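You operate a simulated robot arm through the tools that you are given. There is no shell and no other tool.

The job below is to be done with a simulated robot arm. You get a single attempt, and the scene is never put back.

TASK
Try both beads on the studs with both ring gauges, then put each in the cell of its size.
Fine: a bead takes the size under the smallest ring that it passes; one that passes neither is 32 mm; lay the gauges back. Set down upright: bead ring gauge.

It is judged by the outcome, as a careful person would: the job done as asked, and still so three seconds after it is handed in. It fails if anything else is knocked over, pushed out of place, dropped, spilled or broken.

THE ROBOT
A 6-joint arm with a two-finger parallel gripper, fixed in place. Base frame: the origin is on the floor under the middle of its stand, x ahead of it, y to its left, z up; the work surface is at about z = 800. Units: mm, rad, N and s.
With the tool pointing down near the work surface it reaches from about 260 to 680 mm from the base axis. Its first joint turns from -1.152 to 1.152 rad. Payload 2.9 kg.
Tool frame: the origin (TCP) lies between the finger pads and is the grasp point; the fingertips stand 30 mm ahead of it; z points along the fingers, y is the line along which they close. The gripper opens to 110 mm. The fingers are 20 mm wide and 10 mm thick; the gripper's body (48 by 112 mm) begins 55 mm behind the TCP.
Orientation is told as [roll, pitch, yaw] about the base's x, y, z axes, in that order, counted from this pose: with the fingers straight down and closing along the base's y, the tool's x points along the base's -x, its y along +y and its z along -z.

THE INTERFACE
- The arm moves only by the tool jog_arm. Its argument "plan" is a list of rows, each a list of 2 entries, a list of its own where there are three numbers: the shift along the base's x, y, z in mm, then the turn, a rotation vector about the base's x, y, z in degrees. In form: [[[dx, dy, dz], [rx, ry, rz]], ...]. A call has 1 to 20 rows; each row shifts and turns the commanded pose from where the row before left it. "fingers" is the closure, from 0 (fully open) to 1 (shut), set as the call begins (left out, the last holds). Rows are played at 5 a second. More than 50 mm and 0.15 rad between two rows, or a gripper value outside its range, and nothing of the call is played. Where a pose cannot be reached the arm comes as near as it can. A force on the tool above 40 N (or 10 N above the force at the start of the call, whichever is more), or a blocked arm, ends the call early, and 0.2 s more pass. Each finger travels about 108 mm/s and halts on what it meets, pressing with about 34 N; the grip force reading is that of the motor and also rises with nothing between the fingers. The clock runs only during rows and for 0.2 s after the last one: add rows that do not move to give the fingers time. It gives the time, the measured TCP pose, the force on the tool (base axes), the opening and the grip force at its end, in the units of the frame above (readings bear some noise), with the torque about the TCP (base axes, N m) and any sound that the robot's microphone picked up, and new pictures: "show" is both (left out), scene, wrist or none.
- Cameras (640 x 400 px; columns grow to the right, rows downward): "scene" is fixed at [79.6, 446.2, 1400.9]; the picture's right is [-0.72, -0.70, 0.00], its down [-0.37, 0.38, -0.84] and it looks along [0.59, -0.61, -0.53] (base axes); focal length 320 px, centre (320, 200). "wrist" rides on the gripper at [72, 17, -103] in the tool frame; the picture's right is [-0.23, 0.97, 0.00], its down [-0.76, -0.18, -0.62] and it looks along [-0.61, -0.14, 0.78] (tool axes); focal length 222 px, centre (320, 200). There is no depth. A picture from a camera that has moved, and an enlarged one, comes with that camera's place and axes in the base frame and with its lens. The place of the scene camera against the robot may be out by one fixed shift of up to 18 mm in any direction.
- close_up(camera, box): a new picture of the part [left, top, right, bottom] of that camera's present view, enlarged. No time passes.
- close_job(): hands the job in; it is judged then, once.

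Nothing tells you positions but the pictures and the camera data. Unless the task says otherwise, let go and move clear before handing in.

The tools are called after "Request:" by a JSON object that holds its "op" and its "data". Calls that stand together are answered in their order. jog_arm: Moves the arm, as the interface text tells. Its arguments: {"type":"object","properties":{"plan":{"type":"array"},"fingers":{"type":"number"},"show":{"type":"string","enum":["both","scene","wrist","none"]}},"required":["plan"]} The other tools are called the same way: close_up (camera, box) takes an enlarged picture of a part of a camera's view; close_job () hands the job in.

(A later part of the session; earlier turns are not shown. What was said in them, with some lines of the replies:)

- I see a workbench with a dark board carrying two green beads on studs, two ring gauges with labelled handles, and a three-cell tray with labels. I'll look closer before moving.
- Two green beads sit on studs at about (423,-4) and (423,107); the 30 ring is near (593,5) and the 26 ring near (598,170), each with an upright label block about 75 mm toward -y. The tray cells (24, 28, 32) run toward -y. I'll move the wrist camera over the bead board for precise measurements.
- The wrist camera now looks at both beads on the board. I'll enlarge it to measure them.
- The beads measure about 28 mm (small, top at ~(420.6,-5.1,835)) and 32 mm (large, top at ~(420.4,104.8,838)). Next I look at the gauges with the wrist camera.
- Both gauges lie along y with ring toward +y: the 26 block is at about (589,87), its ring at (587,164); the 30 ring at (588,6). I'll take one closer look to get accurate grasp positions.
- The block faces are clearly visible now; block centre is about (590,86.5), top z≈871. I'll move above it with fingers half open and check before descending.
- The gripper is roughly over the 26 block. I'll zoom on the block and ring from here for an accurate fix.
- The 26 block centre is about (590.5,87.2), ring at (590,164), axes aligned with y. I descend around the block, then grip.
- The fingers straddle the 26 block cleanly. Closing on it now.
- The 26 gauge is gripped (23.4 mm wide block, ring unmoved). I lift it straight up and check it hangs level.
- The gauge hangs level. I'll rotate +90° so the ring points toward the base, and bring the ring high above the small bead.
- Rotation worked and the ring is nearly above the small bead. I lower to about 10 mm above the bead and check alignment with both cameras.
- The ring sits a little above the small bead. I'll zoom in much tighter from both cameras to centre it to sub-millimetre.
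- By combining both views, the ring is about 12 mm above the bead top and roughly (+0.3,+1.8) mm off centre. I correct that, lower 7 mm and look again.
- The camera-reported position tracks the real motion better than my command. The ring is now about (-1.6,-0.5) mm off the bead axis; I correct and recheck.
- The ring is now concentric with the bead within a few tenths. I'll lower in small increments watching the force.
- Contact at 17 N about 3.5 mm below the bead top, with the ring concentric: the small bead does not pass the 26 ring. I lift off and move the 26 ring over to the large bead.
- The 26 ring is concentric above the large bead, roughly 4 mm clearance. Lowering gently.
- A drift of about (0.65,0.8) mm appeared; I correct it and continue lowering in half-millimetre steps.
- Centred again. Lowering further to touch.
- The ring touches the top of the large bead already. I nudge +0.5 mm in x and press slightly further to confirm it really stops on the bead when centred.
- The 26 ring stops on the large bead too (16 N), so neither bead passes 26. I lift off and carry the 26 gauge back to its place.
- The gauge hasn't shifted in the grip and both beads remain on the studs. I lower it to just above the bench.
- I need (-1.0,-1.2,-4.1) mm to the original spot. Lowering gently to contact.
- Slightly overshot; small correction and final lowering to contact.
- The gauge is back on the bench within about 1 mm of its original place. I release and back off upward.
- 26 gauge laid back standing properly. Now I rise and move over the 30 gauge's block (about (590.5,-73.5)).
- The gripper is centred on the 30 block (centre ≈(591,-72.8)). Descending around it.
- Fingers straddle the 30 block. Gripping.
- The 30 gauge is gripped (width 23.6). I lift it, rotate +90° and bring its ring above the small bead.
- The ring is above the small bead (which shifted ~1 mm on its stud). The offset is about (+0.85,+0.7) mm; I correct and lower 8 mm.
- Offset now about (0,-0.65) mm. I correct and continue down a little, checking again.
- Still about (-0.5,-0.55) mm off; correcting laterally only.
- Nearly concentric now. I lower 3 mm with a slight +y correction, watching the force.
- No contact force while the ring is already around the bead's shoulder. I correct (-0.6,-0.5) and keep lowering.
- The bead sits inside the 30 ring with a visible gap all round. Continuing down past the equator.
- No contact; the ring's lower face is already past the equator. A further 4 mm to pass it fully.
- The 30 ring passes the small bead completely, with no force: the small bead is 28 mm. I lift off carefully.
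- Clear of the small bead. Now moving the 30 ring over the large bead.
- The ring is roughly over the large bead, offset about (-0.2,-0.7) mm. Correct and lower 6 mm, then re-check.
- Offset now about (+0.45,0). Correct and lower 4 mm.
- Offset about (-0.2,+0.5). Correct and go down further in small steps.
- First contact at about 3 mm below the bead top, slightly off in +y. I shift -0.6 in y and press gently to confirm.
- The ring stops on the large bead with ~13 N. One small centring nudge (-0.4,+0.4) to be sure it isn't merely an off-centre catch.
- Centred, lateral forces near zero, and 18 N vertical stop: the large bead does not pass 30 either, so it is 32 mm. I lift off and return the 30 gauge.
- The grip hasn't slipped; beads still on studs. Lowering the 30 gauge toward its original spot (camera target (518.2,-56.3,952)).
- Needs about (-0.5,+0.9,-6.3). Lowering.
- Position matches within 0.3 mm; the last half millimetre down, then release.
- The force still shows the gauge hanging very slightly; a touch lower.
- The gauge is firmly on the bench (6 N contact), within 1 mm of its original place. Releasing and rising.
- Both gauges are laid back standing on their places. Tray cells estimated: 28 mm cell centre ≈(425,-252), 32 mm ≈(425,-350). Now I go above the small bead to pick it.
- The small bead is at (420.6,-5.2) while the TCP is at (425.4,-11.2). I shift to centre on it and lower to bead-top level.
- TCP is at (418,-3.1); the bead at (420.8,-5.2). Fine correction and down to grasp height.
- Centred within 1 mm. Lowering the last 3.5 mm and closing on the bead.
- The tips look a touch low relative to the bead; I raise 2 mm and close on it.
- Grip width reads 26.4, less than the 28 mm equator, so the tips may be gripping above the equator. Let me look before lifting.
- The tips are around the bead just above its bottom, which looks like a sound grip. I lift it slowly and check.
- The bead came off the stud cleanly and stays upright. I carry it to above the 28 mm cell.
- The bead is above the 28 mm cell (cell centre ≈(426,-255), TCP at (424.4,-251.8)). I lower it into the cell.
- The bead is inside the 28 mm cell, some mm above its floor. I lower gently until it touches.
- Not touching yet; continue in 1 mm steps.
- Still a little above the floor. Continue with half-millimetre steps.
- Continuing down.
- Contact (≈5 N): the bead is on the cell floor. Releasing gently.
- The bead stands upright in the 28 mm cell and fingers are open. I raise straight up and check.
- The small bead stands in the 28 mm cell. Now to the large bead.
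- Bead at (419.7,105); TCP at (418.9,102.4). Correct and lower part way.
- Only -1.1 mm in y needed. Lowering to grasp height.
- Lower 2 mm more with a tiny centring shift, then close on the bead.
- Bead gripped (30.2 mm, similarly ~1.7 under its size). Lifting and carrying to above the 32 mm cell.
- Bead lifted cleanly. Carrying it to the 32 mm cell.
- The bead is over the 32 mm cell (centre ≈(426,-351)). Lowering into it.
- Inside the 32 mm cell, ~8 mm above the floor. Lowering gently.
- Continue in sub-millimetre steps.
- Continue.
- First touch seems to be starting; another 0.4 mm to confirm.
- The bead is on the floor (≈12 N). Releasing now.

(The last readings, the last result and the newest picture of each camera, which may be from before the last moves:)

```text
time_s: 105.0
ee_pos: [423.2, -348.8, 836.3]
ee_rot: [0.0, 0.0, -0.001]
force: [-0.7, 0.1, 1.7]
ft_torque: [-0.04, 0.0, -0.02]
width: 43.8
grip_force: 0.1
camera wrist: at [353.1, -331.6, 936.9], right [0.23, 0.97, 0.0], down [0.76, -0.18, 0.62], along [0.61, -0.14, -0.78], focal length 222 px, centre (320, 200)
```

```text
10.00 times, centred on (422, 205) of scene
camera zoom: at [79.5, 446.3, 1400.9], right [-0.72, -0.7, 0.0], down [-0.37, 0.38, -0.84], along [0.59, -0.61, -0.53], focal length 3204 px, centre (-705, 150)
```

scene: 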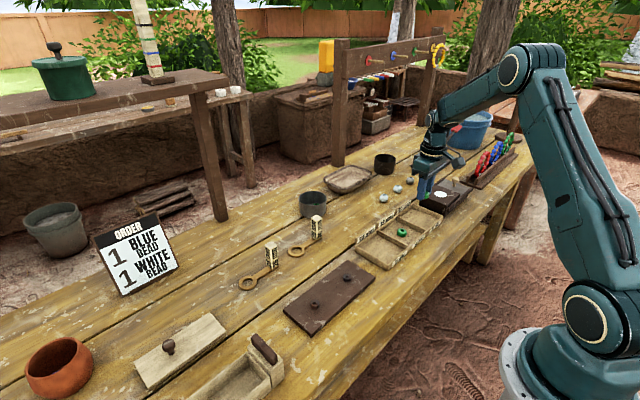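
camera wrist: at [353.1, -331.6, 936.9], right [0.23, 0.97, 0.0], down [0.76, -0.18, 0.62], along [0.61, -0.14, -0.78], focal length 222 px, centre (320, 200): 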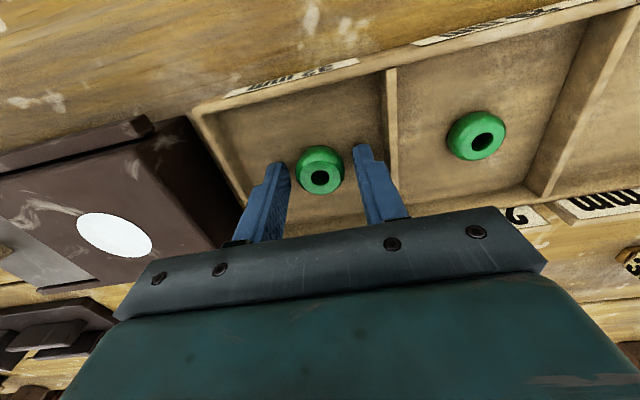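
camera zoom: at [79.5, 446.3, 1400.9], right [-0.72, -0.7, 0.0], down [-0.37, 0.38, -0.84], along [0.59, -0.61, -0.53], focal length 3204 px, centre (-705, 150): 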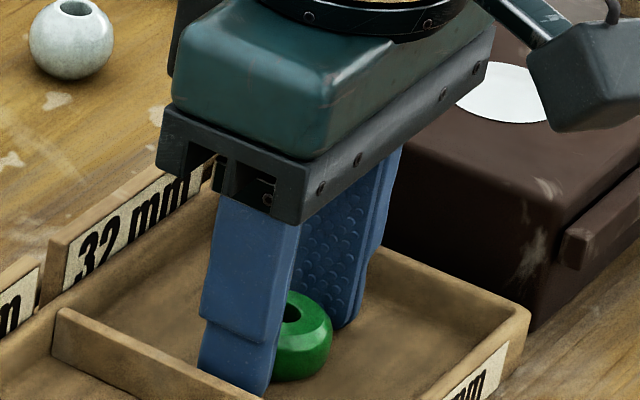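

The large bead stands free between the open fingers. I raise straight up and verify the whole scene.

Request:
{"op": "jog_arm", "data": {"plan": [[[0, 0, 10], [0, 0, 0]], [[0, 0, 25], [0, 0, 0]], [[0, 0, 40], [0, 0, 0]], [[0, 0, 40], [0, 0, 0]], [[-10, 35, 20], [0, 0, 0]], [[-10, 40, 20], [0, 0, 0]], [[0, 40, 10], [0, 0, 0]], [[0, 40, 0], [0, 0, 0]], [[0, 0, 0], [0, 0, 0]], [[0, 0, 0], [0, 0, 0]]], "show": "both"}}

Request:
{"op": "close_up", "data": {"camera": "scene", "box": [340, 170, 480, 280]}}

Request:
{"op": "close_up", "data": {"camera": "scene", "box": [220, 200, 400, 312]}}

Request:
{"op": "close_up", "data": {"camera": "wrist", "box": [100, 40, 340, 220]}}

```text
time_s: 107.2
ee_pos: [406.0, -197.1, 999.6]
ee_rot: [-0.002, 0.001, -0.001]
force: [-0.2, -0.6, -0.4]
ft_torque: [-0.01, -0.03, 0.01]
width: 43.8
grip_force: 0.0
camera wrist: at [334.3, -179.7, 1101.3], right [0.23, 0.97, 0.0], down [0.76, -0.18, 0.62], along [0.61, -0.14, -0.78], focal length 222 px, centre (320, 200)
```

scene: 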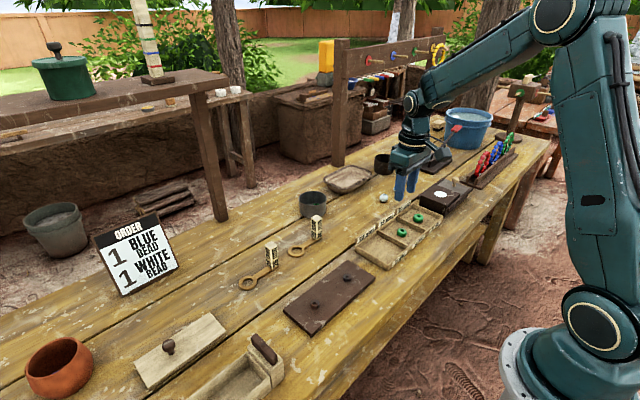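
wrist: 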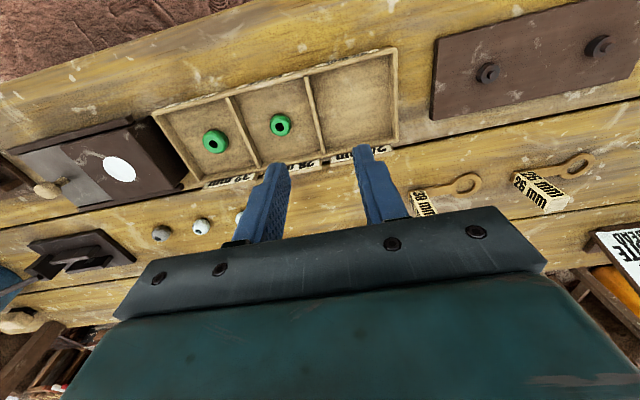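

```text
3.64 times, centred on (410, 225) of scene
camera zoom: at [79.6, 446.2, 1400.9], right [-0.72, -0.7, 0.0], down [-0.37, 0.38, -0.84], along [0.59, -0.61, -0.53], focal length 1165 px, centre (-7, 109)
```

zoom: 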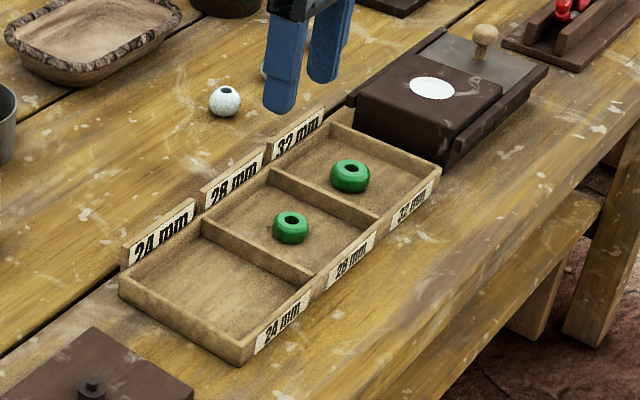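

```text
3.56 times, centred on (310, 256) of scene
camera zoom: at [79.6, 446.2, 1400.9], right [-0.72, -0.7, 0.0], down [-0.37, 0.38, -0.84], along [0.59, -0.61, -0.53], focal length 1139 px, centre (356, 1)
```

zoom: 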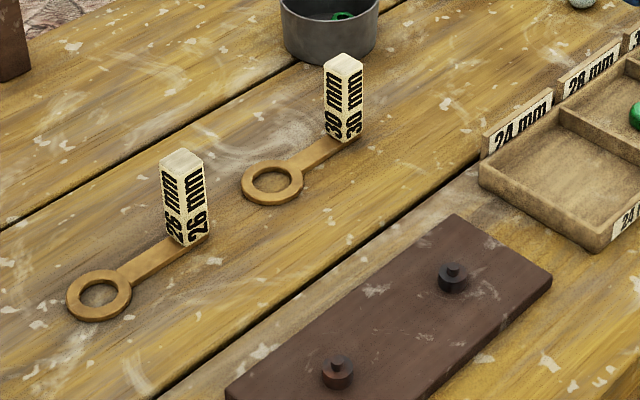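

```text
2.22 times, centred on (220, 130) of wrist
camera zoom: at [334.3, -179.7, 1101.3], right [0.23, 0.97, 0.0], down [0.76, -0.18, 0.62], along [0.61, -0.14, -0.78], focal length 494 px, centre (542, 356)
```

zoom: 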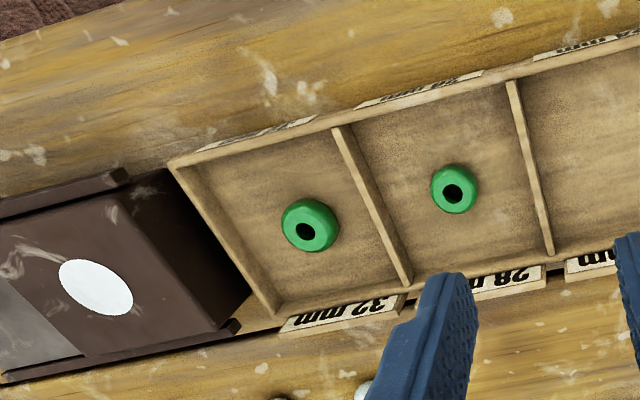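

Both beads were tried with both gauges. The small one passed only the 30 ring and now stands upright in the 28 mm cell; the large one passed neither and stands upright in the 32 mm cell. Both gauges are back at their places, the arm is clear and nothing else is disturbed, so I'm handing the job in.

Request:
{"op": "close_job", "data": {}}

```text
The job is handed in.
```

I tried both green beads with both ring gauges and put each in the cell for its size. The job is handed in, but no verdict came back.

| Bead | 26 mm ring | 30 mm ring | Cell |
|---|---|---|---|
| Small (about 28 mm by camera) | stopped, about 17 N | passed, no contact force | 28 mm |
| Large (about 32 mm by camera) | stopped, about 16 N | stopped, about 18 N | 32 mm |

- **Beads:** each was lifted off its stud and set down upright. In the last pictures, both were standing upright in their cells.
- **Gauges:** both were laid back upright within about 1 mm of where they started.
- **Everything else:** nothing else looked moved or knocked over, and the gripper was open and clear when I handed in.
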